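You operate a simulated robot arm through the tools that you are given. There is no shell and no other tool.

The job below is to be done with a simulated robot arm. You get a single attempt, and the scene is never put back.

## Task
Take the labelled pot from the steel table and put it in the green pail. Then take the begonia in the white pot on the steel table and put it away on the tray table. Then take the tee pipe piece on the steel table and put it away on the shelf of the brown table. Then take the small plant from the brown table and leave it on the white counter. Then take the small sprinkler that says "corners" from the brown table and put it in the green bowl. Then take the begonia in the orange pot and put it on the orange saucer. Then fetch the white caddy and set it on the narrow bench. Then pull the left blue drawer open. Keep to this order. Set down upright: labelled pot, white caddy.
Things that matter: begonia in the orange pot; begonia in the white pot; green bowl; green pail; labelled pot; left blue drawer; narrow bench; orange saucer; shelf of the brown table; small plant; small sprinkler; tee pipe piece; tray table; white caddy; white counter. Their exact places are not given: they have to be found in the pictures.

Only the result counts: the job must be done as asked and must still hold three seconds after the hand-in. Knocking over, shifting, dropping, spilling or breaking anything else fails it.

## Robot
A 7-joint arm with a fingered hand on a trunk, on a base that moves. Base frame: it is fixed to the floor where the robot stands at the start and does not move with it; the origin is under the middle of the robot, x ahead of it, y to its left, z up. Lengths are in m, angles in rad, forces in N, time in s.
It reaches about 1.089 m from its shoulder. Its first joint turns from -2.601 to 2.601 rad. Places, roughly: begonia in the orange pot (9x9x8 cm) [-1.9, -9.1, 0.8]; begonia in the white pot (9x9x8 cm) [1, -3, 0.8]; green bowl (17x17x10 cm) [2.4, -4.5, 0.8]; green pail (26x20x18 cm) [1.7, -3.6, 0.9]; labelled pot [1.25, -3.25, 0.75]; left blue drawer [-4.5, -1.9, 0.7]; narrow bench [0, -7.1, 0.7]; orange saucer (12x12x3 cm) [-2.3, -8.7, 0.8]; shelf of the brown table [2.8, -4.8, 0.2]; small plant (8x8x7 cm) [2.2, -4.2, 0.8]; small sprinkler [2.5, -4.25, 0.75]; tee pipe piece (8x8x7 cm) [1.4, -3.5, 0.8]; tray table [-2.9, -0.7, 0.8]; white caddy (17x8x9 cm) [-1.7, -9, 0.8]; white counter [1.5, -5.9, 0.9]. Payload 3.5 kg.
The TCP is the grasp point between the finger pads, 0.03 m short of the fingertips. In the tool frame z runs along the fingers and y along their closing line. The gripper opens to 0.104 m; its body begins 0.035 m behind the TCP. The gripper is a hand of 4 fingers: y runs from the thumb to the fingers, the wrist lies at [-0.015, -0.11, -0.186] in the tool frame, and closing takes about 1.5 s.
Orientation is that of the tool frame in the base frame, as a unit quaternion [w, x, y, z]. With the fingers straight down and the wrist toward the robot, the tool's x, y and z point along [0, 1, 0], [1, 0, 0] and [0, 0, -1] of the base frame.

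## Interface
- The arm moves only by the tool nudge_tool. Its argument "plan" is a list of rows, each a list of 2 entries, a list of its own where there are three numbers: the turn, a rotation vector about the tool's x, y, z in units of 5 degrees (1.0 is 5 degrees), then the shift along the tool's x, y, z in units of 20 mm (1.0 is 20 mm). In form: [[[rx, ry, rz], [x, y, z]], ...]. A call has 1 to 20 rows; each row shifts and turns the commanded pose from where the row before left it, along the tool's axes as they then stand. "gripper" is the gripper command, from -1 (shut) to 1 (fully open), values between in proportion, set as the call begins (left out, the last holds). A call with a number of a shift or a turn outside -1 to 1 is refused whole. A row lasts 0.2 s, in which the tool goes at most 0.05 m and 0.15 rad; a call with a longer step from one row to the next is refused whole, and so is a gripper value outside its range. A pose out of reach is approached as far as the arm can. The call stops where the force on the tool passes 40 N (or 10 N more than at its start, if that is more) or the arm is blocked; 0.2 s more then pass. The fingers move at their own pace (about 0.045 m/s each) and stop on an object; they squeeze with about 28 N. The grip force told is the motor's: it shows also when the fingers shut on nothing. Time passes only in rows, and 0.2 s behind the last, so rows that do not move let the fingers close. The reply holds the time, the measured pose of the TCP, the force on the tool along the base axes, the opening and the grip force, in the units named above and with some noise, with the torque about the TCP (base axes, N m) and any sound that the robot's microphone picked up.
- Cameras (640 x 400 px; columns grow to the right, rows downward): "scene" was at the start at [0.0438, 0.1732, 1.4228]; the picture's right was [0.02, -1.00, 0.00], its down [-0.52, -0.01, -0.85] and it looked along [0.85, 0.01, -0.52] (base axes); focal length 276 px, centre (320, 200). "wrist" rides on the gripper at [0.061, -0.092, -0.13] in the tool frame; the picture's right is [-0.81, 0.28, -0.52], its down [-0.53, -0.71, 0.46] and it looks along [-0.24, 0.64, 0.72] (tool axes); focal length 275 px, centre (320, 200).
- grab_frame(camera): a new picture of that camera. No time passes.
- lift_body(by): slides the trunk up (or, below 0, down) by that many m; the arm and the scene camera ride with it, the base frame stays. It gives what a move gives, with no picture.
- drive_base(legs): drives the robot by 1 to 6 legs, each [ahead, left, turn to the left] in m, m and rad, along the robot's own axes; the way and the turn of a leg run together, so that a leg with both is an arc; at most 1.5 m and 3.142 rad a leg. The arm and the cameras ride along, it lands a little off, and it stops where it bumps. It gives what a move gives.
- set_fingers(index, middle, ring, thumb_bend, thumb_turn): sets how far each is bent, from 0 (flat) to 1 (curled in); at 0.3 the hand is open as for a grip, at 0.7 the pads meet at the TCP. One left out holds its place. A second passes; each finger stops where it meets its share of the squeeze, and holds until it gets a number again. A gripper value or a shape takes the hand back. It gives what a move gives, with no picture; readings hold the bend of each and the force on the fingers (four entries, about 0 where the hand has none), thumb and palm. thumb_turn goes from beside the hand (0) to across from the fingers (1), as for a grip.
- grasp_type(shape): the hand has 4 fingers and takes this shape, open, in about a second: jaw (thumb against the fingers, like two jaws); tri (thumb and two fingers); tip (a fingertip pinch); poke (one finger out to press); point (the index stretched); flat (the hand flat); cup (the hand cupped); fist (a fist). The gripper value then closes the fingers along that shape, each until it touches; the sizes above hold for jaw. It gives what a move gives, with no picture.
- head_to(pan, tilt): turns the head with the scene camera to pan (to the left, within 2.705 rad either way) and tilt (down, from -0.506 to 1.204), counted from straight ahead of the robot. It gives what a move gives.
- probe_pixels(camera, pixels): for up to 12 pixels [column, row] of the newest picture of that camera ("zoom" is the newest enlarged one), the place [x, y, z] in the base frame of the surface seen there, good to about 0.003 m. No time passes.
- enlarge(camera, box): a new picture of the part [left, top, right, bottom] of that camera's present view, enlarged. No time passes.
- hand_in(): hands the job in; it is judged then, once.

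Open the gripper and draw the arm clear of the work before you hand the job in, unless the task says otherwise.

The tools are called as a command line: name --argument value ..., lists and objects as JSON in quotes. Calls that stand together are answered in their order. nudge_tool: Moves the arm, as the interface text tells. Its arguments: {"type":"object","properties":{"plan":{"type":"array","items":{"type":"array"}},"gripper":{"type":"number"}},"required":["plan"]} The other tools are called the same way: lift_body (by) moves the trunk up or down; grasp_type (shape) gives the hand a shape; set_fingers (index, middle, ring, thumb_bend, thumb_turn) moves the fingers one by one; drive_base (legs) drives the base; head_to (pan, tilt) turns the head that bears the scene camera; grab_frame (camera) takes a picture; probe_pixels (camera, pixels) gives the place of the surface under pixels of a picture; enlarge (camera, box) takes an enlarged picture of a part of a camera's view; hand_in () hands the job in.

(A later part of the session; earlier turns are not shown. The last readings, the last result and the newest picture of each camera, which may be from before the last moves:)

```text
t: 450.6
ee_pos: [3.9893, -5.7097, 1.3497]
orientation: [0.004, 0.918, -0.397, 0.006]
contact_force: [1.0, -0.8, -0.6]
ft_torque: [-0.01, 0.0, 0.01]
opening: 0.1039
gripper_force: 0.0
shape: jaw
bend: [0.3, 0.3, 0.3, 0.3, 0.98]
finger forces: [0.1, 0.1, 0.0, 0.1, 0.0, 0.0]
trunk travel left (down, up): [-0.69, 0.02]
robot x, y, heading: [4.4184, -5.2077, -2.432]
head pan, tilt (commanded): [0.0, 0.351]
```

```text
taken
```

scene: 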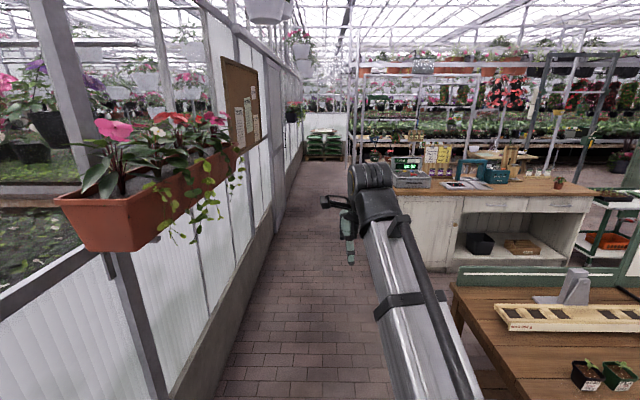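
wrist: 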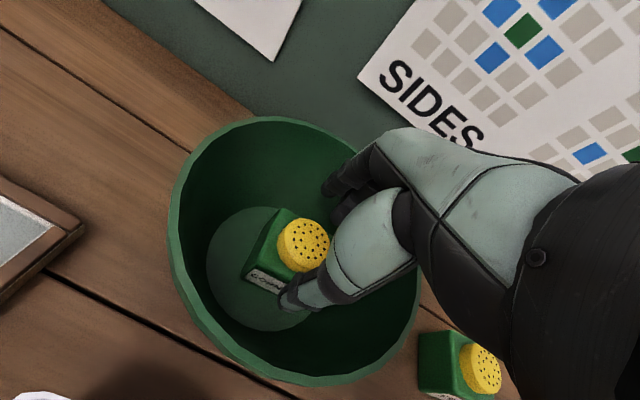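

A corridor leads straight along the wall past the counter to green sacks at (325,148). I'll probe its borders and what lies to the right beyond the counter.

probe_pixels --camera "scene" --pixels '[[325, 155], [300, 170], [300, 200], [390, 210], [340, 160], [275, 215], [340, 175], [460, 240], [360, 150], [290, 120], [400, 185]]'

enlarge --camera "scene" --box '[270, 80, 430, 200]'

```text
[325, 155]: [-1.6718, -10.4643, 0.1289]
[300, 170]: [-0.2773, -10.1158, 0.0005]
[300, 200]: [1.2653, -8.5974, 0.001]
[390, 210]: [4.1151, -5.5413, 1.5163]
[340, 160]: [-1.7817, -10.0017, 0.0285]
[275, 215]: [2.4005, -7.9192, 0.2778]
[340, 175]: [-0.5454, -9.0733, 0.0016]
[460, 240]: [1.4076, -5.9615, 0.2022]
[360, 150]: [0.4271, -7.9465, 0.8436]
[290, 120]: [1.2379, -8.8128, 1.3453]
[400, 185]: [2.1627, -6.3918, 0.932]
```

```text
3.33 times, centred on (350, 140) of scene
```

zoom: 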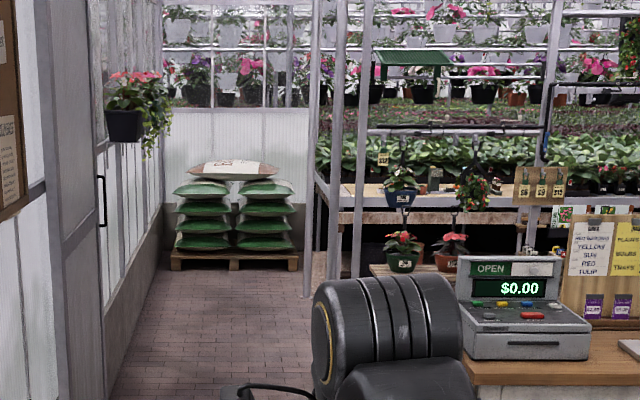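

The corridor (s from ≈6.35 to 7.4) is free up to the sacks. I'll drive ahead 3 m and look again.

drive_base --legs '[[1.5, 0, 0], [1.5, -0.03, 0]]'

head_to --pan -0.4 --tilt 0.35

grab_frame --camera "scene"

```text
refused: leg 2 is longer than a leg can be; nothing moved
```

```text
t: 451.5
ee_pos: [3.9897, -5.7108, 1.3492]
orientation: [0.004, 0.918, -0.397, 0.006]
contact_force: [-0.5, 0.4, -0.3]
ft_torque: [-0.02, 0.01, -0.02]
opening: 0.1039
gripper_force: 0.0
shape: jaw
bend: [0.3, 0.3, 0.3, 0.3, 0.98]
finger forces: [0.1, 0.1, 0.0, 0.0, 0.0, 0.1]
trunk travel left (down, up): [-0.69, 0.02]
robot x, y, heading: [4.4161, -5.2066, -2.435]
head pan, tilt (commanded): [-0.4, 0.351]
```

```text
taken
```

scene: 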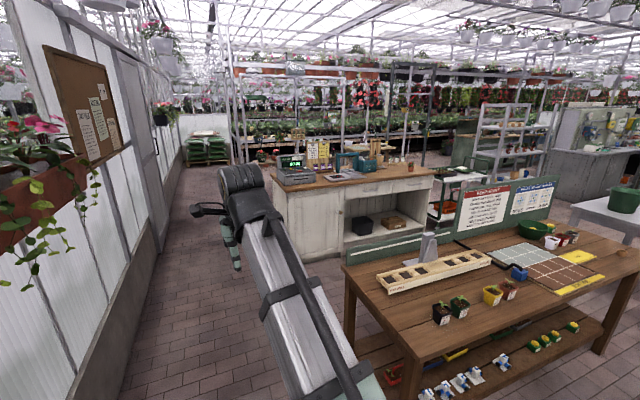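

That leg was a hair too long. I'll use slightly shorter legs.

drive_base --legs '[[1.45, 0, 0], [1.45, -0.03, 0]]'

head_to --pan -0.3 --tilt 0.4

grab_frame --camera "scene"

```text
t: 465.5
ee_pos: [1.7325, -7.5169, 1.3486]
orientation: [0.004, 0.909, -0.416, 0.006]
contact_force: [-0.5, 0.2, 0.6]
ft_torque: [0.01, 0.0, 0.01]
opening: 0.1036
gripper_force: 0.0
shape: jaw
bend: [0.3, 0.3, 0.3, 0.3, 0.98]
finger forces: [0.0, 0.1, 0.0, 0.1, 0.1, 0.0]
trunk travel left (down, up): [-0.69, 0.02]
robot x, y, heading: [2.1815, -7.0295, -2.471]
head pan, tilt (commanded): [-0.4, 0.351]
```

```text
t: 466.1
ee_pos: [1.7335, -7.5164, 1.3485]
orientation: [0.005, 0.909, -0.416, 0.006]
contact_force: [0.1, 0.4, 0.4]
ft_torque: [0.03, 0.03, 0.01]
opening: 0.1039
gripper_force: 0.1
shape: jaw
bend: [0.3, 0.3, 0.3, 0.3, 0.98]
finger forces: [0.0, 0.0, 0.0, 0.0, 0.0, 0.1]
trunk travel left (down, up): [-0.69, 0.02]
robot x, y, heading: [2.1824, -7.0328, -2.469]
head pan, tilt (commanded): [-0.3, 0.4]
```

```text
taken
```

scene: 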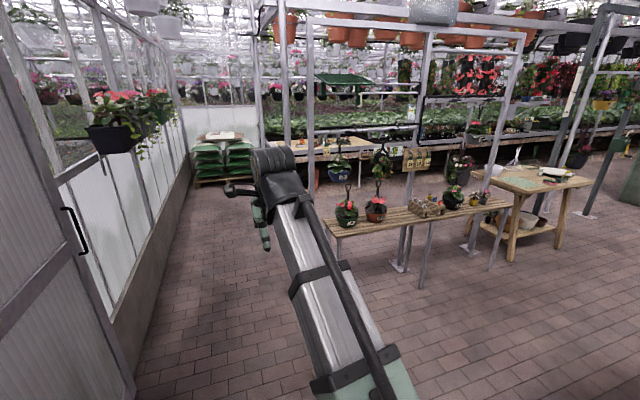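

The narrow slatted bench with pots is at (420,210). The bench with the orange-pot begonia should be beyond, around (300–350,145). I'll enlarge that region.

enlarge --camera "scene" --box '[240, 100, 420, 220]'

probe_pixels --camera "zoom" --pixels '[[120, 150], [170, 190], [230, 160], [330, 150], [150, 240], [500, 160], [560, 330], [380, 390], [60, 260], [420, 170], [250, 200], [300, 175]]'

probe_pixels --camera "scene" --pixels '[[335, 225], [512, 203], [420, 285], [400, 265], [345, 215], [500, 250], [515, 255], [185, 185], [260, 190], [325, 190]]'

```text
3.33 times, centred on (330, 160) of scene
```

zoom: 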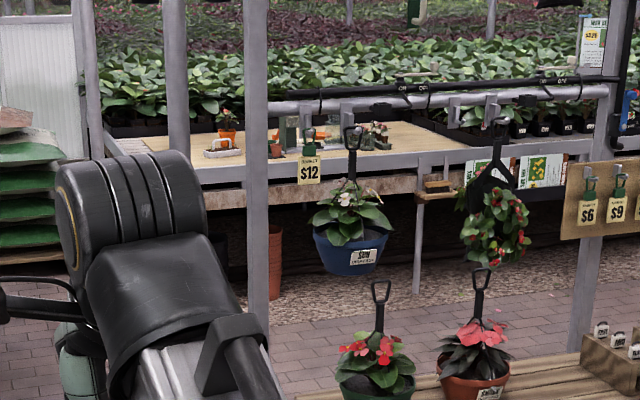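

```text
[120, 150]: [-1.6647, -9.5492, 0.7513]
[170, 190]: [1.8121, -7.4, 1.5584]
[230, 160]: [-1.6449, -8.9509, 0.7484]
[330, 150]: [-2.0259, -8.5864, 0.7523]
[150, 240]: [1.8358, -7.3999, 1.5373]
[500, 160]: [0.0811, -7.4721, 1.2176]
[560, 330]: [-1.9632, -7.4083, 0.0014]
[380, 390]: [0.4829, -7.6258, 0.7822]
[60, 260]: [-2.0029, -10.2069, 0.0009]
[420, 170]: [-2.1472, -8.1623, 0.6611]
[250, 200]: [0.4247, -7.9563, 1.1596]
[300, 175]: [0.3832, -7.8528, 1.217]
```

```text
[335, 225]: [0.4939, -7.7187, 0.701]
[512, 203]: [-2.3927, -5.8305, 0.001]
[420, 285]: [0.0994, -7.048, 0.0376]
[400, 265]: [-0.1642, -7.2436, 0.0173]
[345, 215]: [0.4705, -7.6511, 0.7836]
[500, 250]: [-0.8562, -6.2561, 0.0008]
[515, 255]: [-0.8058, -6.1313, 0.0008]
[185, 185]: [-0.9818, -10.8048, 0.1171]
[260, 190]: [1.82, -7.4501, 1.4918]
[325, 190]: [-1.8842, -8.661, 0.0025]
```

The begonia bench (top z≈0.75) starts at n≈7.0, with a walkway in front of it reached from this corridor. I'll drive on 3 m along the corridor.

drive_base --legs '[[0, 0.06, 0.024], [1.4, 0, 0], [1.4, 0, 0], [0.3, 0, 0]]'

head_to --pan -0.9 --tilt 0.5

grab_frame --camera "scene"

head_to --pan -1.8 --tilt 0.5

grab_frame --camera "scene"

```text
t: 481.9
ee_pos: [-0.6455, -9.5144, 1.3478]
orientation: [0.004, 0.909, -0.417, 0.006]
contact_force: [0.6, -0.7, 0.1]
ft_torque: [0.03, 0.01, -0.02]
opening: 0.104
gripper_force: 0.1
shape: jaw
bend: [0.3, 0.3, 0.3, 0.3, 0.98]
finger forces: [0.0, 0.1, 0.1, 0.1, 0.0, 0.0]
trunk travel left (down, up): [-0.69, 0.02]
robot x, y, heading: [-0.1895, -9.027, -2.47]
head pan, tilt (commanded): [-0.3, 0.4]
```

```text
t: 482.9
ee_pos: [-0.6452, -9.5133, 1.3481]
orientation: [0.004, 0.909, -0.417, 0.007]
contact_force: [0.4, 0.3, -0.2]
ft_torque: [0.0, 0.0, 0.01]
opening: 0.1037
gripper_force: 0.0
shape: jaw
bend: [0.3, 0.3, 0.3, 0.3, 0.98]
finger forces: [0.1, 0.1, 0.0, 0.1, 0.1, 0.1]
trunk travel left (down, up): [-0.69, 0.02]
robot x, y, heading: [-0.1947, -9.026, -2.476]
head pan, tilt (commanded): [-0.901, 0.499]
```

```text
taken
```

scene: 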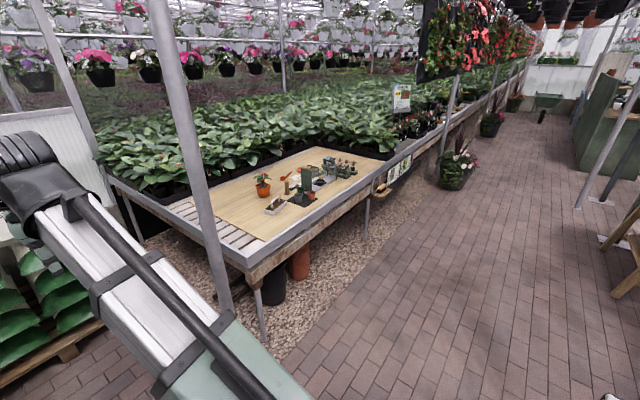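

```text
t: 484.1
ee_pos: [-0.6457, -9.5132, 1.35]
orientation: [0.003, 0.909, -0.416, 0.006]
contact_force: [0.3, -0.7, 1.4]
ft_torque: [0.02, -0.03, 0.04]
opening: 0.1036
gripper_force: 0.0
shape: jaw
bend: [0.3, 0.3, 0.3, 0.3, 0.98]
finger forces: [0.0, 0.0, 0.0, 0.0, 0.0, 0.0]
trunk travel left (down, up): [-0.69, 0.02]
robot x, y, heading: [-0.1879, -9.0301, -2.473]
head pan, tilt (commanded): [-1.799, 0.499]
```

```text
taken
```

scene: 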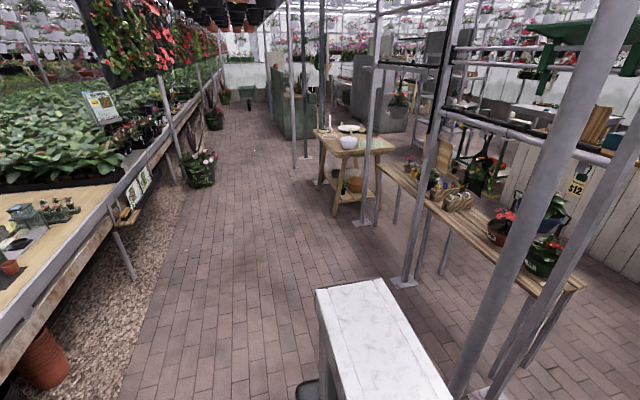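

The begonia in the orange pot (262,185) and white caddy (275,207) stand on the table's light plate. I'll go back to that view, enlarge and probe.

head_to --pan -0.85 --tilt 0.5

enlarge --camera "scene" --box '[190, 130, 370, 260]'

probe_pixels --camera "zoom" --pixels '[[195, 200], [220, 240], [320, 195], [390, 185], [60, 275], [210, 320], [600, 120], [330, 230], [260, 165], [100, 200], [440, 220], [150, 360]]'

```text
t: 485.3
ee_pos: [-0.6438, -9.5131, 1.3488]
orientation: [0.003, 0.909, -0.417, 0.006]
contact_force: [0.2, 0.0, -0.1]
ft_torque: [-0.03, 0.04, -0.01]
opening: 0.1037
gripper_force: 0.0
shape: jaw
bend: [0.3, 0.3, 0.3, 0.3, 0.98]
finger forces: [0.0, 0.0, 0.0, 0.0, 0.0, 0.0]
trunk travel left (down, up): [-0.69, 0.02]
robot x, y, heading: [-0.1918, -9.0277, -2.475]
head pan, tilt (commanded): [-0.85, 0.499]
```

```text
3.08 times, centred on (280, 195) of scene
```

zoom: 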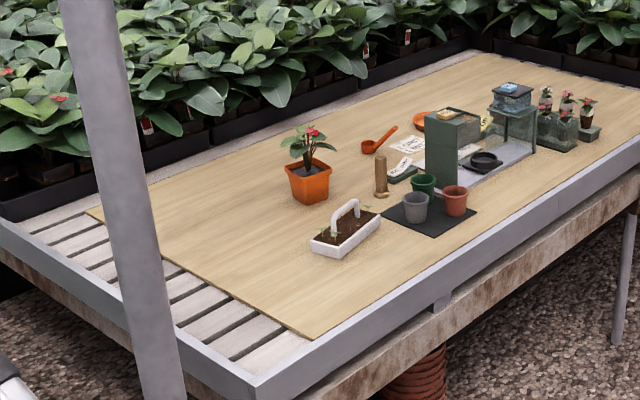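

```text
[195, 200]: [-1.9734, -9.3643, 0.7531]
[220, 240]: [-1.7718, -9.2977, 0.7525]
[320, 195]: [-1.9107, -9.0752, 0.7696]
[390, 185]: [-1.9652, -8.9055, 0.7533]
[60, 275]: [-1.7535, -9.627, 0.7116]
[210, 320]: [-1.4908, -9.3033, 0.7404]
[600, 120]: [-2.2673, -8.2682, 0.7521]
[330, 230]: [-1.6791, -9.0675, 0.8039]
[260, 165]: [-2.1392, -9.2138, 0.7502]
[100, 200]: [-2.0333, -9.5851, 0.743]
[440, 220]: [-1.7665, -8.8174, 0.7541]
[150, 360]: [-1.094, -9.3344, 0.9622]
```

Before sliding right I'll check the posts beside and behind me.

head_to --pan -2.2 --tilt 0.6

grab_frame --camera "scene"

probe_pixels --camera "scene" --pixels '[[330, 330], [400, 250], [250, 250], [200, 220], [450, 330], [150, 200], [300, 200], [120, 240]]'

```text
t: 486.8
ee_pos: [-0.6434, -9.5133, 1.3489]
orientation: [0.004, 0.909, -0.417, 0.006]
contact_force: [0.3, 0.0, -0.4]
ft_torque: [0.01, 0.0, 0.01]
opening: 0.1038
gripper_force: 0.0
shape: jaw
bend: [0.3, 0.3, 0.3, 0.3, 0.98]
finger forces: [0.1, 0.0, 0.0, 0.0, 0.1, 0.0]
trunk travel left (down, up): [-0.69, 0.02]
robot x, y, heading: [-0.1923, -9.0287, -2.478]
head pan, tilt (commanded): [-2.201, 0.6]
```

```text
taken
```

scene: 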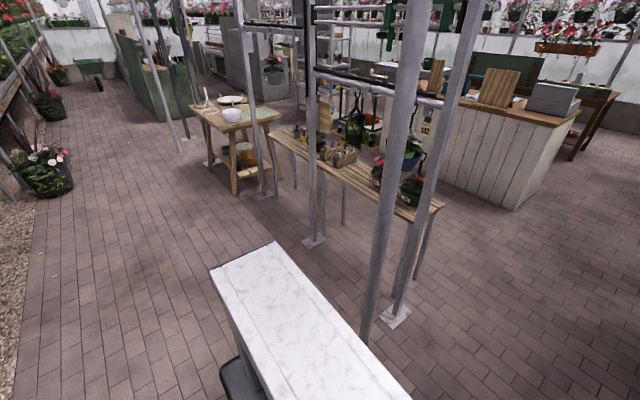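

```text
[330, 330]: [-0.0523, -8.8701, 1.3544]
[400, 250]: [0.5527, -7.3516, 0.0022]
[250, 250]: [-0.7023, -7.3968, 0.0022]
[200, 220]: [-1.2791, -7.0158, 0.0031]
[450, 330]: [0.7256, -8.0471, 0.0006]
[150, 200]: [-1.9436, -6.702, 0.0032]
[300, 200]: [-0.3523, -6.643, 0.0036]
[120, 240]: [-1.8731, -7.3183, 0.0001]
```

I'll probe the near posts' positions.

probe_pixels --camera "scene" --pixels '[[385, 250], [375, 300], [396, 315], [365, 340], [313, 240], [405, 100], [262, 193], [420, 250], [350, 180], [440, 205]]'

```text
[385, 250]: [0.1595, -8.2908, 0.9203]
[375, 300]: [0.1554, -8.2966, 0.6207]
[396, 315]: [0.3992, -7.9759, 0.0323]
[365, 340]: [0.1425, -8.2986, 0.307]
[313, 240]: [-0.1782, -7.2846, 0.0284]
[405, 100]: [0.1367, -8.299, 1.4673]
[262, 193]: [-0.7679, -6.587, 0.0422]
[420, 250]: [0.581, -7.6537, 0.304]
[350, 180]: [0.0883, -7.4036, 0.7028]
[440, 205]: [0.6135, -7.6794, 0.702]
```

The frame posts stand at n=5.2 and 6.82, so I pass between them at n≈5.9; I'll draw the hand in 12 cm and slide right 1.25 m.

nudge_tool --plan '[[[0, 0, 0], [0, -1, 0]], [[0, 0, 0], [0, -1, 0]], [[0, 0, 0], [0, -1, 0]], [[0, 0, 0], [0, -1, 0]], [[0, 0, 0], [0, -1, 0]], [[0, 0, 0], [0, -1, 0]]]'

drive_base --legs '[[0, -0.65, 0.03], [0, -0.6, 0]]'

head_to --pan 0.2 --tilt 0.6

grab_frame --camera "scene"

```text
t: 488.2
ee_pos: [-0.5516, -9.4352, 1.3492]
orientation: [0.005, 0.909, -0.417, 0.005]
contact_force: [-0.8, 0.1, -0.9]
ft_torque: [0.02, 0.04, 0.01]
opening: 0.1039
gripper_force: 0.1
shape: jaw
bend: [0.3, 0.3, 0.3, 0.3, 0.98]
finger forces: [0.0, 0.1, 0.0, 0.0, 0.0, 0.0]
trunk travel left (down, up): [-0.69, 0.02]
robot x, y, heading: [-0.1969, -9.0273, -2.473]
head pan, tilt (commanded): [-2.201, 0.6]
```

```text
t: 494.8
ee_pos: [-1.3251, -8.4767, 1.3495]
orientation: [0.004, 0.911, -0.411, 0.007]
contact_force: [-0.4, 0.5, 0.1]
ft_torque: [0.0, 0.02, 0.01]
opening: 0.1039
gripper_force: 0.1
shape: jaw
bend: [0.3, 0.3, 0.3, 0.3, 0.98]
finger forces: [0.0, 0.2, 0.1, 0.0, 0.1, 0.0]
trunk travel left (down, up): [-0.69, 0.02]
robot x, y, heading: [-0.9716, -8.0687, -2.466]
head pan, tilt (commanded): [-2.201, 0.6]
```

```text
t: 497.0
ee_pos: [-1.3259, -8.4763, 1.3494]
orientation: [0.003, 0.911, -0.412, 0.006]
contact_force: [0.1, -1.3, 0.4]
ft_torque: [0.02, -0.02, -0.02]
opening: 0.1038
gripper_force: 0.2
shape: jaw
bend: [0.3, 0.3, 0.3, 0.3, 0.98]
finger forces: [0.1, 0.0, 0.1, 0.0, 0.1, 0.0]
trunk travel left (down, up): [-0.69, 0.02]
robot x, y, heading: [-0.9738, -8.0673, -2.467]
head pan, tilt (commanded): [0.201, 0.6]
```

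```text
taken
```

scene: 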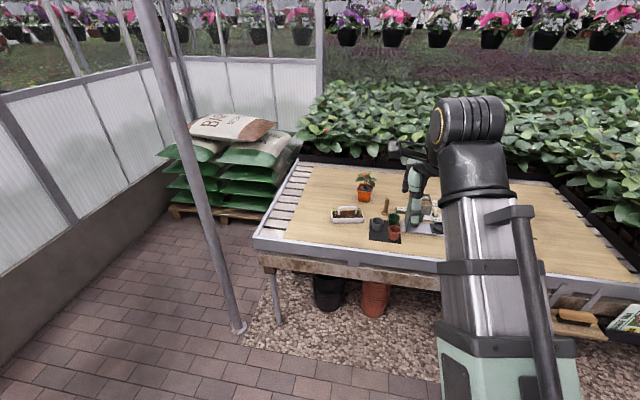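

The orange-pot begonia is at (366,185), the caddy at (347,214). The arm hides the saucer; I'll use the wrist camera.

grab_frame --camera "wrist"

enlarge --camera "scene" --box '[310, 160, 450, 260]'

probe_pixels --camera "scene" --pixels '[[366, 200], [255, 245], [350, 262], [350, 275], [430, 272], [300, 175], [365, 180], [347, 214], [260, 235], [295, 200]]'

```text
taken
```

wrist: 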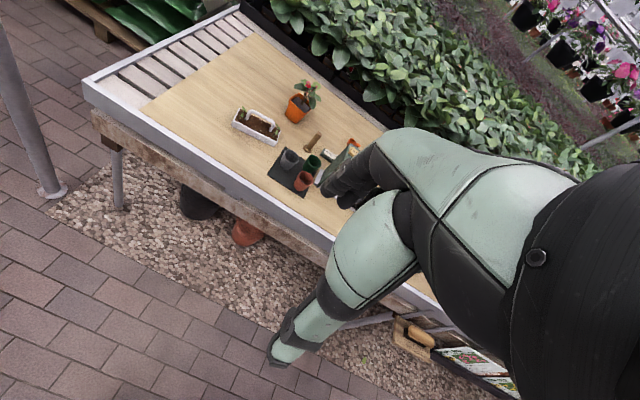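

```text
4.00 times, centred on (380, 210) of scene
```

zoom: 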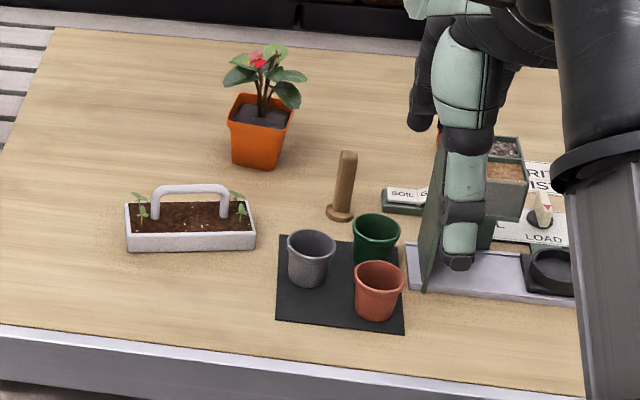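

```text
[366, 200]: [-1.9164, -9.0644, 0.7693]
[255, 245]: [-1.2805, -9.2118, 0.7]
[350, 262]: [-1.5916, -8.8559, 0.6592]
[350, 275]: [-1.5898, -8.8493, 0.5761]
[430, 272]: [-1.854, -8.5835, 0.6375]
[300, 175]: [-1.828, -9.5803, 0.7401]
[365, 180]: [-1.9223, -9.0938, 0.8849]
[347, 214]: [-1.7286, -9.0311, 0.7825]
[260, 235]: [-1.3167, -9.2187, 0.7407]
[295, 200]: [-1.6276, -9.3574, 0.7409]
```

I need precise positions of caddy, stake and small pots around the begonia. I'll probe them in the enlarged view.

enlarge --camera "scene" --box '[310, 160, 450, 260]'

probe_pixels --camera "zoom" --pixels '[[127, 245], [253, 245], [126, 205], [190, 187], [155, 205], [228, 205], [340, 155], [340, 215], [310, 270], [230, 100], [290, 112], [282, 166]]'

probe_pixels --camera "zoom" --pixels '[[237, 160], [232, 122], [289, 128], [240, 140], [262, 108], [235, 70], [288, 92], [265, 55], [305, 75], [275, 320], [400, 330], [280, 240]]'

```text
4.00 times, centred on (380, 210) of scene
```

zoom: 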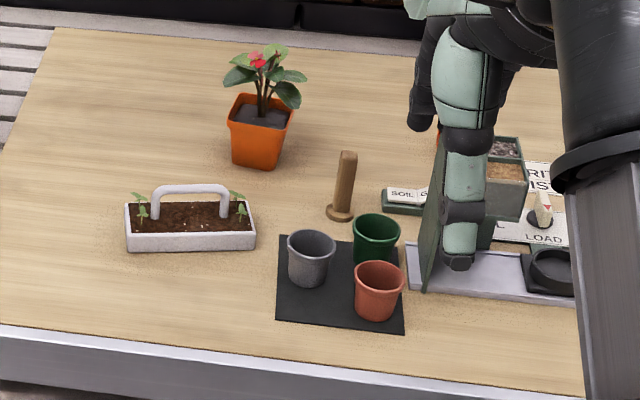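

```text
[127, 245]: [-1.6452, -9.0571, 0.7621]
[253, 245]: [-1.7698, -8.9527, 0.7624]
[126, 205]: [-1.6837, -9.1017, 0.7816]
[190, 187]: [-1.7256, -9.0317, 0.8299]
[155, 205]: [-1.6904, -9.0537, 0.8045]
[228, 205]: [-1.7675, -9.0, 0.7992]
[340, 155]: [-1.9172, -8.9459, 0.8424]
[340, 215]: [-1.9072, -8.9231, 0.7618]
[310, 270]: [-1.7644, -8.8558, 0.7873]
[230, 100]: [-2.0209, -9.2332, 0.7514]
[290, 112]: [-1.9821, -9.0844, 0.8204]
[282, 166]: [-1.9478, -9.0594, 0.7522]
```

```text
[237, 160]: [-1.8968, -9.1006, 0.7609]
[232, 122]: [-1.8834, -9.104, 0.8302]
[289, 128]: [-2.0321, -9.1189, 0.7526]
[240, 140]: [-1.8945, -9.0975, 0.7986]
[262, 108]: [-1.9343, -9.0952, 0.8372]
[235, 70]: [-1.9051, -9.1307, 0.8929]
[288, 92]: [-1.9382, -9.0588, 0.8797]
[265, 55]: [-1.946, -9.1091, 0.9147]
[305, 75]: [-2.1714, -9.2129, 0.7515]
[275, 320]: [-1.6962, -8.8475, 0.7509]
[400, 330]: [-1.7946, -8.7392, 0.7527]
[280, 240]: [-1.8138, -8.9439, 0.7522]
```

The pot (centre ≈(-1.94,-9.09), rim z≈0.833) has the caddy in front-left and small pots in front-right, so I'll need a steeper approach. First I want to see the saucer: I'll slide right 0.6 m and look.

drive_base --legs '[[0, -0.6, 0]]'

head_to --pan 0.25 --tilt 0.6

grab_frame --camera "scene"

enlarge --camera "scene" --box '[270, 150, 450, 280]'

```text
t: 500.4
ee_pos: [-1.7073, -7.9992, 1.3495]
orientation: [0.003, 0.909, -0.416, 0.006]
contact_force: [0.6, 1.2, -0.7]
ft_torque: [0.01, 0.01, 0.01]
opening: 0.1036
gripper_force: 0.0
shape: jaw
bend: [0.3, 0.3, 0.3, 0.3, 0.98]
finger forces: [0.1, 0.0, 0.0, 0.1, 0.1, 0.0]
trunk travel left (down, up): [-0.69, 0.02]
robot x, y, heading: [-1.3508, -7.5919, -2.471]
head pan, tilt (commanded): [0.201, 0.6]
```

```text
t: 501.0
ee_pos: [-1.7065, -7.9999, 1.35]
orientation: [0.004, 0.909, -0.416, 0.006]
contact_force: [0.0, -0.1, -0.6]
ft_torque: [-0.02, -0.02, 0.02]
opening: 0.104
gripper_force: 0.1
shape: jaw
bend: [0.3, 0.3, 0.3, 0.3, 0.98]
finger forces: [0.0, 0.0, 0.0, 0.0, 0.0, 0.0]
trunk travel left (down, up): [-0.69, 0.02]
robot x, y, heading: [-1.348, -7.5956, -2.478]
head pan, tilt (commanded): [0.25, 0.6]
```

```text
taken
```

scene: 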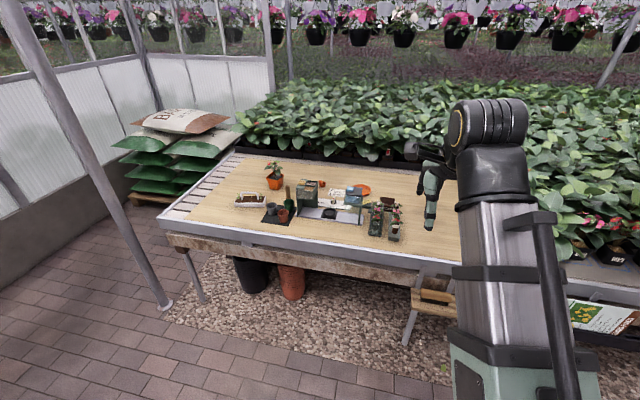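

```text
3.08 times, centred on (360, 215) of scene
```

zoom: 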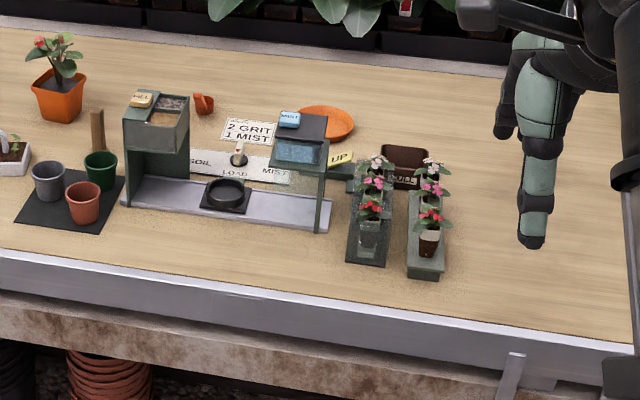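

The saucer is at zoom (330,122), partly behind the machine's right tower. I'll probe saucer, tower and neighbours.

probe_pixels --camera "zoom" --pixels '[[340, 122], [352, 122], [315, 107], [330, 138], [325, 122], [310, 118], [320, 160], [325, 225], [130, 100], [405, 150], [375, 160], [432, 165]]'

probe_pixels --camera "zoom" --pixels '[[255, 130], [240, 165], [200, 102], [345, 175], [355, 225], [60, 90], [320, 130], [345, 108], [300, 100], [420, 130], [285, 165], [270, 215]]'

```text
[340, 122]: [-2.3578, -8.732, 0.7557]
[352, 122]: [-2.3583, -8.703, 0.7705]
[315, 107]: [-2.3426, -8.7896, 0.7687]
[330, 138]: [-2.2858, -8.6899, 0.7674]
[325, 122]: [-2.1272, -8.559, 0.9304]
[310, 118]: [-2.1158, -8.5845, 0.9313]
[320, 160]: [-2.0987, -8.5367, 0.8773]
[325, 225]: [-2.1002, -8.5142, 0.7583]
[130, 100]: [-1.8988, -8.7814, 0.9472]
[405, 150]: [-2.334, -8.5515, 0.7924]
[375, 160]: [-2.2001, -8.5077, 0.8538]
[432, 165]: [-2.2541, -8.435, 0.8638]
```

```text
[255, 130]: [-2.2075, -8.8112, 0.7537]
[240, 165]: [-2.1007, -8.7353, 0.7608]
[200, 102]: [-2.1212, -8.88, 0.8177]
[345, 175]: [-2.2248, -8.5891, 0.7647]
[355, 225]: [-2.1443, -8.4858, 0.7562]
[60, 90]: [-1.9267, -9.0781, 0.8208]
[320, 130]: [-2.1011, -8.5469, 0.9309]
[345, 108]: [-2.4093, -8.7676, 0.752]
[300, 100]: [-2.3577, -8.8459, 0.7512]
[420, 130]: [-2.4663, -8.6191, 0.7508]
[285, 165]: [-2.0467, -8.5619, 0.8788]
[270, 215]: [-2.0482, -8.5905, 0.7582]
```

The saucer centre is (-2.312,-8.734) behind the machine's right tower (top z≈0.93). I'll check the gravel height in front of the table and the table front, since I need to stand close.

probe_pixels --camera "scene" --pixels '[[300, 340], [350, 310], [200, 320], [250, 300], [292, 285], [412, 330], [200, 290], [330, 262], [300, 245], [430, 380], [150, 330], [380, 350]]'

```text
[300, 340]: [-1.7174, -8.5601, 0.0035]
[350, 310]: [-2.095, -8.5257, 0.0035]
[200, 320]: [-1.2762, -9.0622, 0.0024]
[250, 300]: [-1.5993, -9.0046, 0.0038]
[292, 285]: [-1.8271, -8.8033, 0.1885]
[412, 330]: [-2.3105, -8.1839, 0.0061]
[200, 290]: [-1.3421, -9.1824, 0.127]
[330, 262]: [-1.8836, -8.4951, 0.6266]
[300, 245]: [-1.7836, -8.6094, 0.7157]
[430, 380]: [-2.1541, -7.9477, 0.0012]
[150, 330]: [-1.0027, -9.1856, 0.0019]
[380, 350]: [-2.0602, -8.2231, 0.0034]
```

The gravel is level, so I can stand close. I'll extend the hand 0.1 m, then turn it to thumb-left/fingers-right and pitch it to 38° below level.

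nudge_tool --plan '[[[0, 0, 0], [0, 1, 0]], [[0, 0, 0], [0, 1, 0]], [[0, 0, 0], [0, 1, 0]], [[0, 0, 0], [0, 1, 0]], [[0, 0, 0], [0, 1, 0]], [[0, 0, 1], [0, 0, 0]], [[0, 0, 1], [0, 0, 0]], [[0, 0, 1], [0, 0, 0]], [[0, 0, 1], [0, 0, 0]], [[0, 0, 1], [0, 0, 0]], [[0, 0, 1], [0, 0, 0]], [[0, 0, 1], [0, 0, 0]], [[0, 0, 1], [0, 0, 0]], [[0, 0, 1], [0, 0, 0]], [[0, 0, 1], [0, 0, 0]], [[0, 0, 1], [0, 0, 0]], [[0, 0, 1], [0, 0, 0]], [[0, 0, 1], [0, 0, 0]], [[0, 0, 1], [0, 0, 0]]]'

nudge_tool --plan '[[[0, 0, 1], [0, 0, 0]], [[0, 0, 1], [0, 0, 0]], [[0, 0, 1], [0, 0, 0]], [[0, 0, 0.8], [0, 0, 0]], [[0, 1, 0], [0, 0, 0]], [[0, 1, 0], [0, 0, 0]], [[0, 1, 0], [0, 0, 0]], [[0, 1, 0], [0, 0, 0]], [[0, 1, 0], [0, 0, 0]], [[0, 1, 0], [0, 0, 0]], [[0, 1, 0], [0, 0, 0]], [[0, 1, 0], [0, 0, 0]], [[0, 1, 0], [0, 0, 0]], [[0, 1, 0], [0, 0, 0]], [[0, 0.4, 0], [0, 0, 0]]]'

drive_base --legs '[[0, 0.72, 0.033]]'

head_to --pan 0.1 --tilt 0.6

grab_frame --camera "scene"

```text
t: 505.0
ee_pos: [-1.7811, -8.0661, 1.3496]
orientation: [0.0, -0.506, 0.863, -0.007]
contact_force: [0.0, -0.4, -0.1]
ft_torque: [-0.01, -0.02, 0.01]
opening: 0.1037
gripper_force: 0.1
shape: jaw
bend: [0.3, 0.3, 0.3, 0.3, 0.98]
finger forces: [0.0, 0.1, 0.0, 0.0, 0.0, 0.0]
trunk travel left (down, up): [-0.69, 0.02]
robot x, y, heading: [-1.3493, -7.5973, -2.479]
head pan, tilt (commanded): [0.25, 0.6]
```

```text
t: 508.2
ee_pos: [-1.8385, -8.0601, 1.2972]
orientation: [-0.408, -0.319, 0.84, -0.163]
contact_force: [0.6, -0.2, -0.1]
ft_torque: [-0.04, 0.0, -0.02]
opening: 0.1036
gripper_force: 0.0
shape: jaw
bend: [0.3, 0.3, 0.3, 0.3, 0.98]
finger forces: [0.0, 0.0, 0.0, 0.0, 0.0, 0.0]
out of reach, approached as far as the arm can: row 2, 3, 4
trunk travel left (down, up): [-0.69, 0.02]
robot x, y, heading: [-1.3509, -7.5961, -2.473]
head pan, tilt (commanded): [0.25, 0.6]
```

```text
t: 512.2
ee_pos: [-1.363, -8.637, 1.2987]
orientation: [-0.406, -0.332, 0.834, -0.17]
contact_force: [-0.5, 0.0, 0.4]
ft_torque: [0.01, 0.01, -0.06]
opening: 0.1036
gripper_force: 0.1
shape: jaw
bend: [0.3, 0.3, 0.3, 0.3, 0.98]
finger forces: [0.0, 0.1, 0.0, 0.1, 0.0, 0.0]
trunk travel left (down, up): [-0.69, 0.02]
robot x, y, heading: [-0.8934, -8.1584, -2.44]
head pan, tilt (commanded): [0.25, 0.6]
```

```text
t: 512.9
ee_pos: [-1.362, -8.6375, 1.2985]
orientation: [-0.406, -0.332, 0.835, -0.169]
contact_force: [-0.1, 0.0, 0.9]
ft_torque: [0.0, -0.01, 0.04]
opening: 0.1037
gripper_force: 0.0
shape: jaw
bend: [0.3, 0.3, 0.3, 0.3, 0.98]
finger forces: [0.1, 0.0, 0.0, 0.0, 0.0, 0.0]
trunk travel left (down, up): [-0.69, 0.02]
robot x, y, heading: [-0.892, -8.1545, -2.439]
head pan, tilt (commanded): [0.099, 0.6]
```

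```text
taken
```

scene: 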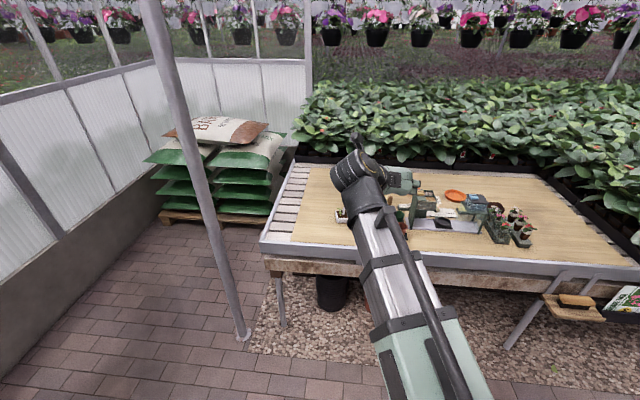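

Hand pitched 38°. I'll drive 0.57 m ahead to the table and look down with the wrist camera.

drive_base --legs '[[0.57, 0, 0]]'

grab_frame --camera "wrist"

head_to --pan 0.1 --tilt 0.85

grab_frame --camera "scene"

```text
t: 516.2
ee_pos: [-1.807, -9.0077, 1.2988]
orientation: [-0.405, -0.331, 0.835, -0.168]
contact_force: [-0.5, -0.4, -0.7]
ft_torque: [0.02, 0.0, -0.03]
opening: 0.1036
gripper_force: 0.0
shape: jaw
bend: [0.3, 0.3, 0.3, 0.3, 0.98]
finger forces: [0.0, 0.1, 0.0, 0.1, 0.1, 0.0]
trunk travel left (down, up): [-0.69, 0.02]
robot x, y, heading: [-1.3301, -8.5275, -2.441]
head pan, tilt (commanded): [0.099, 0.6]
```

```text
taken
```

wrist: 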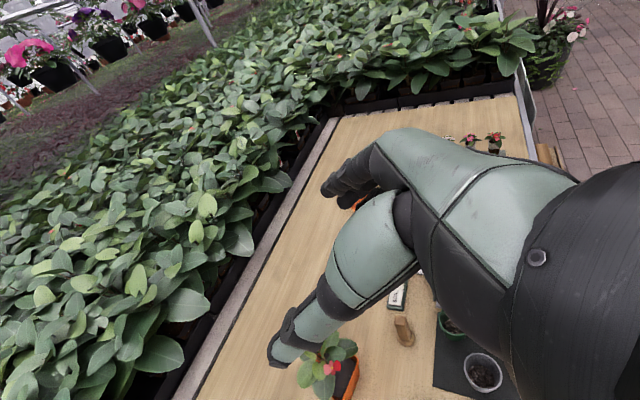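

```text
t: 516.9
ee_pos: [-1.8068, -9.0076, 1.2989]
orientation: [-0.406, -0.33, 0.835, -0.17]
contact_force: [0.1, -0.1, 0.3]
ft_torque: [-0.02, 0.02, 0.0]
opening: 0.1037
gripper_force: 0.2
shape: jaw
bend: [0.3, 0.3, 0.3, 0.3, 0.98]
finger forces: [0.0, 0.1, 0.0, 0.0, 0.1, 0.0]
trunk travel left (down, up): [-0.69, 0.02]
robot x, y, heading: [-1.3312, -8.5256, -2.443]
head pan, tilt (commanded): [0.099, 0.85]
```

```text
taken
```

scene: 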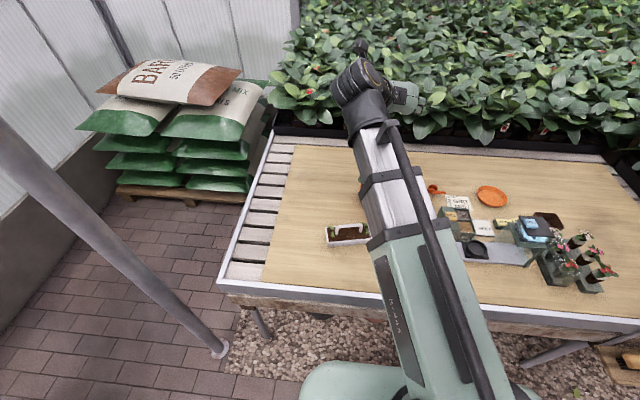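

Close now. I'll lower toward the pre-grasp point above and in front of the pot, in two stages.

nudge_tool --plan '[[[0, 0, 0], [-0.977, 0.116, 0.631]], [[0, 0, 0], [-0.977, 0.116, 0.631]], [[0, 0, 0], [-0.977, 0.116, 0.631]], [[0, 0, 0], [-0.977, 0.116, 0.631]], [[0, 0, 0], [-0.977, 0.116, 0.631]], [[0, 0, 0], [-0.977, 0.116, 0.631]], [[0, 0, 0], [-0.977, 0.116, 0.631]], [[0, 0, 0], [-0.977, 0.116, 0.631]], [[0, 0, 0], [-0.977, 0.116, 0.631]], [[0, 0, 0], [-0.977, 0.116, 0.631]]]'

grab_frame --camera "wrist"

grab_frame --camera "scene"

```text
t: 519.1
ee_pos: [-1.8044, -8.9806, 1.0653]
orientation: [-0.406, -0.331, 0.835, -0.17]
contact_force: [-1.0, 0.4, 0.3]
ft_torque: [-0.01, -0.01, -0.02]
opening: 0.1035
gripper_force: 0.1
shape: jaw
bend: [0.3, 0.3, 0.3, 0.3, 0.98]
finger forces: [0.1, 0.0, 0.1, 0.0, 0.0, 0.0]
trunk travel left (down, up): [-0.69, 0.02]
robot x, y, heading: [-1.3345, -8.5298, -2.438]
head pan, tilt (commanded): [0.099, 0.85]
```

```text
taken
```

wrist: 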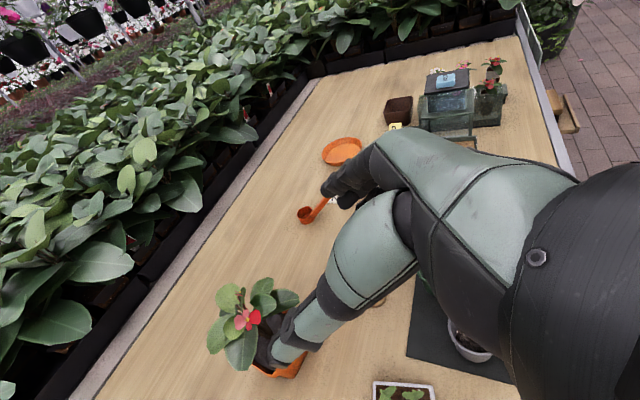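

```text
taken
```

scene: 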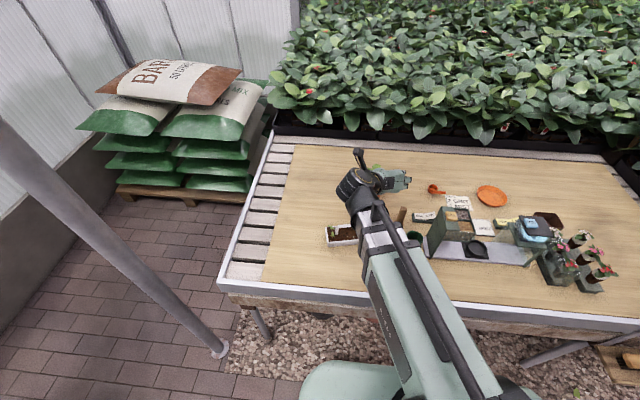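

The saucer is fully visible in the wrist view at (342,150). I'll probe its rim, and continue down for the pot.

probe_pixels --camera "wrist" --pixels '[[323, 153], [361, 145], [345, 138], [336, 164], [342, 150], [305, 215], [265, 370], [290, 370], [240, 320], [305, 345]]'

nudge_tool --plan '[[[0, 0, 0], [-0.977, 0.116, 0.631]], [[0, 0, 0], [-0.977, 0.116, 0.631]], [[0, 0, 0], [-0.977, 0.116, 0.631]], [[0, 0, 0], [-0.977, 0.116, 0.631]]]'

grab_frame --camera "wrist"

enlarge --camera "scene" --box '[310, 130, 450, 260]'

```text
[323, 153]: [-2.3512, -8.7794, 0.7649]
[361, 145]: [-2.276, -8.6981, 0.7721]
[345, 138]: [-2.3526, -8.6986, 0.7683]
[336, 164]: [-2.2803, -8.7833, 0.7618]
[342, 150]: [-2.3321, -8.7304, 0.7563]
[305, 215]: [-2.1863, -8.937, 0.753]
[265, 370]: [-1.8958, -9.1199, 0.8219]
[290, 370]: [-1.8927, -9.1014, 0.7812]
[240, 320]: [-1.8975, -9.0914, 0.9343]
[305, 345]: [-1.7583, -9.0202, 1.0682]
```

```text
t: 520.1
ee_pos: [-1.8046, -8.9698, 0.9722]
orientation: [-0.407, -0.33, 0.835, -0.169]
contact_force: [-0.4, 0.7, -1.6]
ft_torque: [0.02, -0.02, 0.05]
opening: 0.1034
gripper_force: 0.0
shape: jaw
bend: [0.3, 0.3, 0.3, 0.3, 0.98]
finger forces: [0.0, 0.0, 0.0, 0.0, 0.0, 0.0]
trunk travel left (down, up): [-0.69, 0.02]
robot x, y, heading: [-1.3295, -8.525, -2.439]
head pan, tilt (commanded): [0.099, 0.85]
```

```text
taken
```

wrist: 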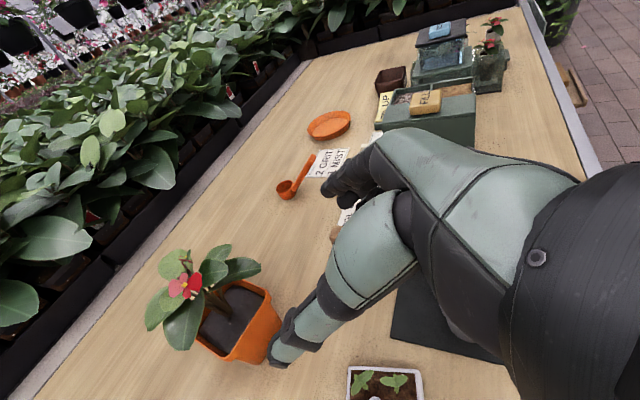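

```text
3.08 times, centred on (380, 195) of scene
```

zoom: 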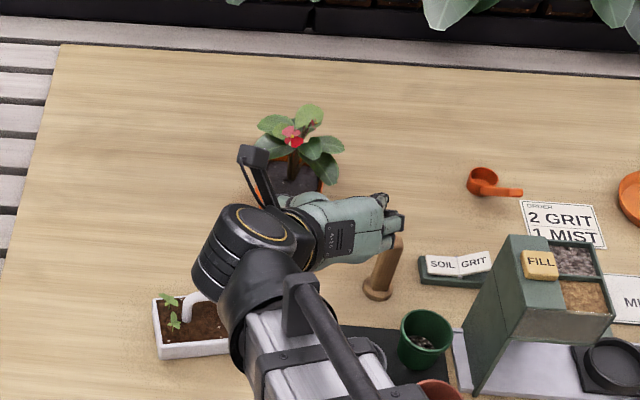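

Saucer centre ≈(-2.315,-8.738). Now I'll enlarge the pot in the wrist view and probe its rim corners for yaw and centre.

enlarge --camera "wrist" --box '[130, 230, 330, 390]'

probe_pixels --camera "zoom" --pixels '[[435, 178], [480, 285], [345, 395], [215, 350], [410, 330], [470, 330], [330, 190], [180, 240], [300, 380], [460, 235], [240, 150], [400, 110]]'

```text
2.50 times, centred on (230, 310) of wrist
```

zoom: 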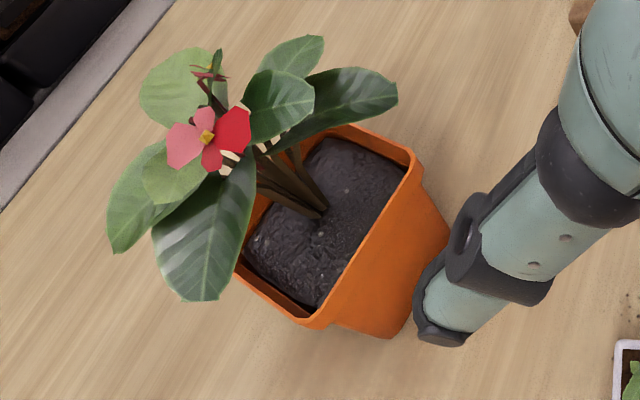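

```text
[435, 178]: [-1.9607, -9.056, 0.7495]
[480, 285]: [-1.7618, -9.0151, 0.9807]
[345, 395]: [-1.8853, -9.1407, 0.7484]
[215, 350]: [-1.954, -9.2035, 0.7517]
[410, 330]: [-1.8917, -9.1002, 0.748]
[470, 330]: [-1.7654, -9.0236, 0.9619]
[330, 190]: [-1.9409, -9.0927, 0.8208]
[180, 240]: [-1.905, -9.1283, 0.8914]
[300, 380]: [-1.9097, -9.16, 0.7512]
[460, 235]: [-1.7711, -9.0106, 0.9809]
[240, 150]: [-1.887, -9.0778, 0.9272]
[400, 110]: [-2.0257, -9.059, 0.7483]
```

I'll probe the actual rim corners.

probe_pixels --camera "zoom" --pixels '[[410, 160], [318, 318], [348, 130], [246, 266], [370, 235], [400, 290], [380, 145], [290, 300], [440, 240], [392, 328]]'

```text
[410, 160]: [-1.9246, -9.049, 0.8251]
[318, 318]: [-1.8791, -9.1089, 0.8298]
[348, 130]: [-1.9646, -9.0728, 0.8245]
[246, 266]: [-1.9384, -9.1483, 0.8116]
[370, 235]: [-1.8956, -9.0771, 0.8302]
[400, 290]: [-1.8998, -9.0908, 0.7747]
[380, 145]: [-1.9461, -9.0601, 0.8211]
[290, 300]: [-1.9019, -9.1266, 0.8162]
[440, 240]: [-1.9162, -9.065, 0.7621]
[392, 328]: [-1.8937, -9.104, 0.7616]
```

The pot's near rim edge gives yaw −142.8° and centre ≈(-1.934,-9.103). I'll yaw the hand 7° right, shift it 2.5 cm left and slightly down, and check alignment.

nudge_tool --plan '[[[-0.537, 0.009, 0.418], [0, 0, 0]], [[-0.537, 0.009, 0.418], [0, 0, 0]], [[0, 0, 0], [-0.88, -0.62, 0]], [[0, 0, 0], [-0.88, -0.62, 0]]]'

enlarge --camera "wrist" --box '[130, 200, 370, 390]'

enlarge --camera "scene" --box '[310, 130, 450, 260]'

```text
t: 521.1
ee_pos: [-1.7715, -8.9759, 0.9462]
orientation: [-0.415, -0.281, 0.853, -0.145]
contact_force: [0.7, 0.0, 0.8]
ft_torque: [0.0, 0.01, 0.02]
opening: 0.1035
gripper_force: 0.1
shape: jaw
bend: [0.3, 0.3, 0.3, 0.3, 0.98]
finger forces: [0.1, 0.1, 0.0, 0.0, 0.0, 0.0]
trunk travel left (down, up): [-0.69, 0.02]
robot x, y, heading: [-1.3313, -8.5247, -2.447]
head pan, tilt (commanded): [0.099, 0.85]
```

```text
2.11 times, centred on (250, 295) of wrist
```

zoom: 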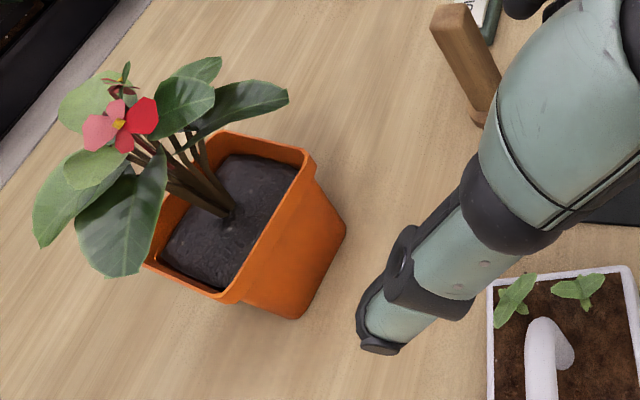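

```text
3.08 times, centred on (380, 195) of scene
```

zoom: 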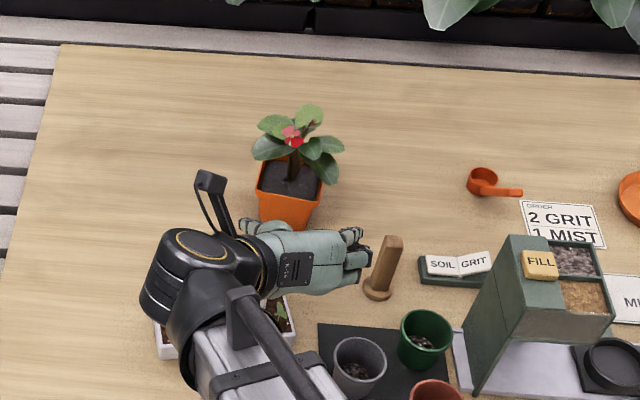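

Clear view of the pot, with the stake right beside the fingers. I'll re-probe the pot's rim corners and the stake from here.

enlarge --camera "wrist" --box '[130, 200, 370, 390]'

probe_pixels --camera "zoom" --pixels '[[306, 154], [222, 299], [228, 135], [150, 264], [265, 230], [340, 235], [295, 315], [300, 260], [455, 12], [478, 110], [490, 70], [540, 330]]'

```text
2.11 times, centred on (250, 295) of wrist
```

zoom: 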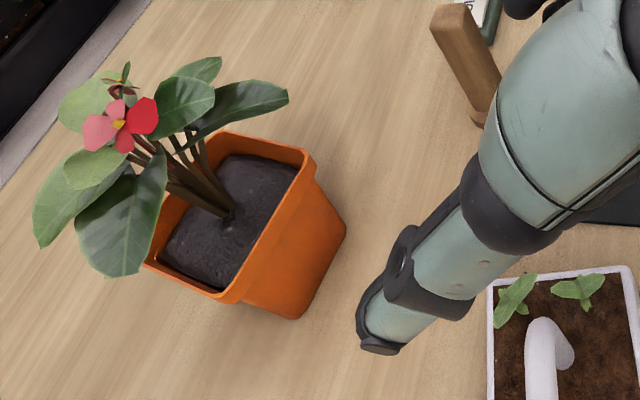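

```text
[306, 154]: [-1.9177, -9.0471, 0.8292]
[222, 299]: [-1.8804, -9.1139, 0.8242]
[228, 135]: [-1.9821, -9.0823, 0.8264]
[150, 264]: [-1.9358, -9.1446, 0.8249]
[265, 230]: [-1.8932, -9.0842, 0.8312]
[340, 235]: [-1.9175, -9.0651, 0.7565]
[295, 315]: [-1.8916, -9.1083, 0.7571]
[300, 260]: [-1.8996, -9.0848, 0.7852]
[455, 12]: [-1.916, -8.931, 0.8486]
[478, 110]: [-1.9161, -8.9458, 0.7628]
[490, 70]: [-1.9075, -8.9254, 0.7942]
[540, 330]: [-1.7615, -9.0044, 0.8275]
```

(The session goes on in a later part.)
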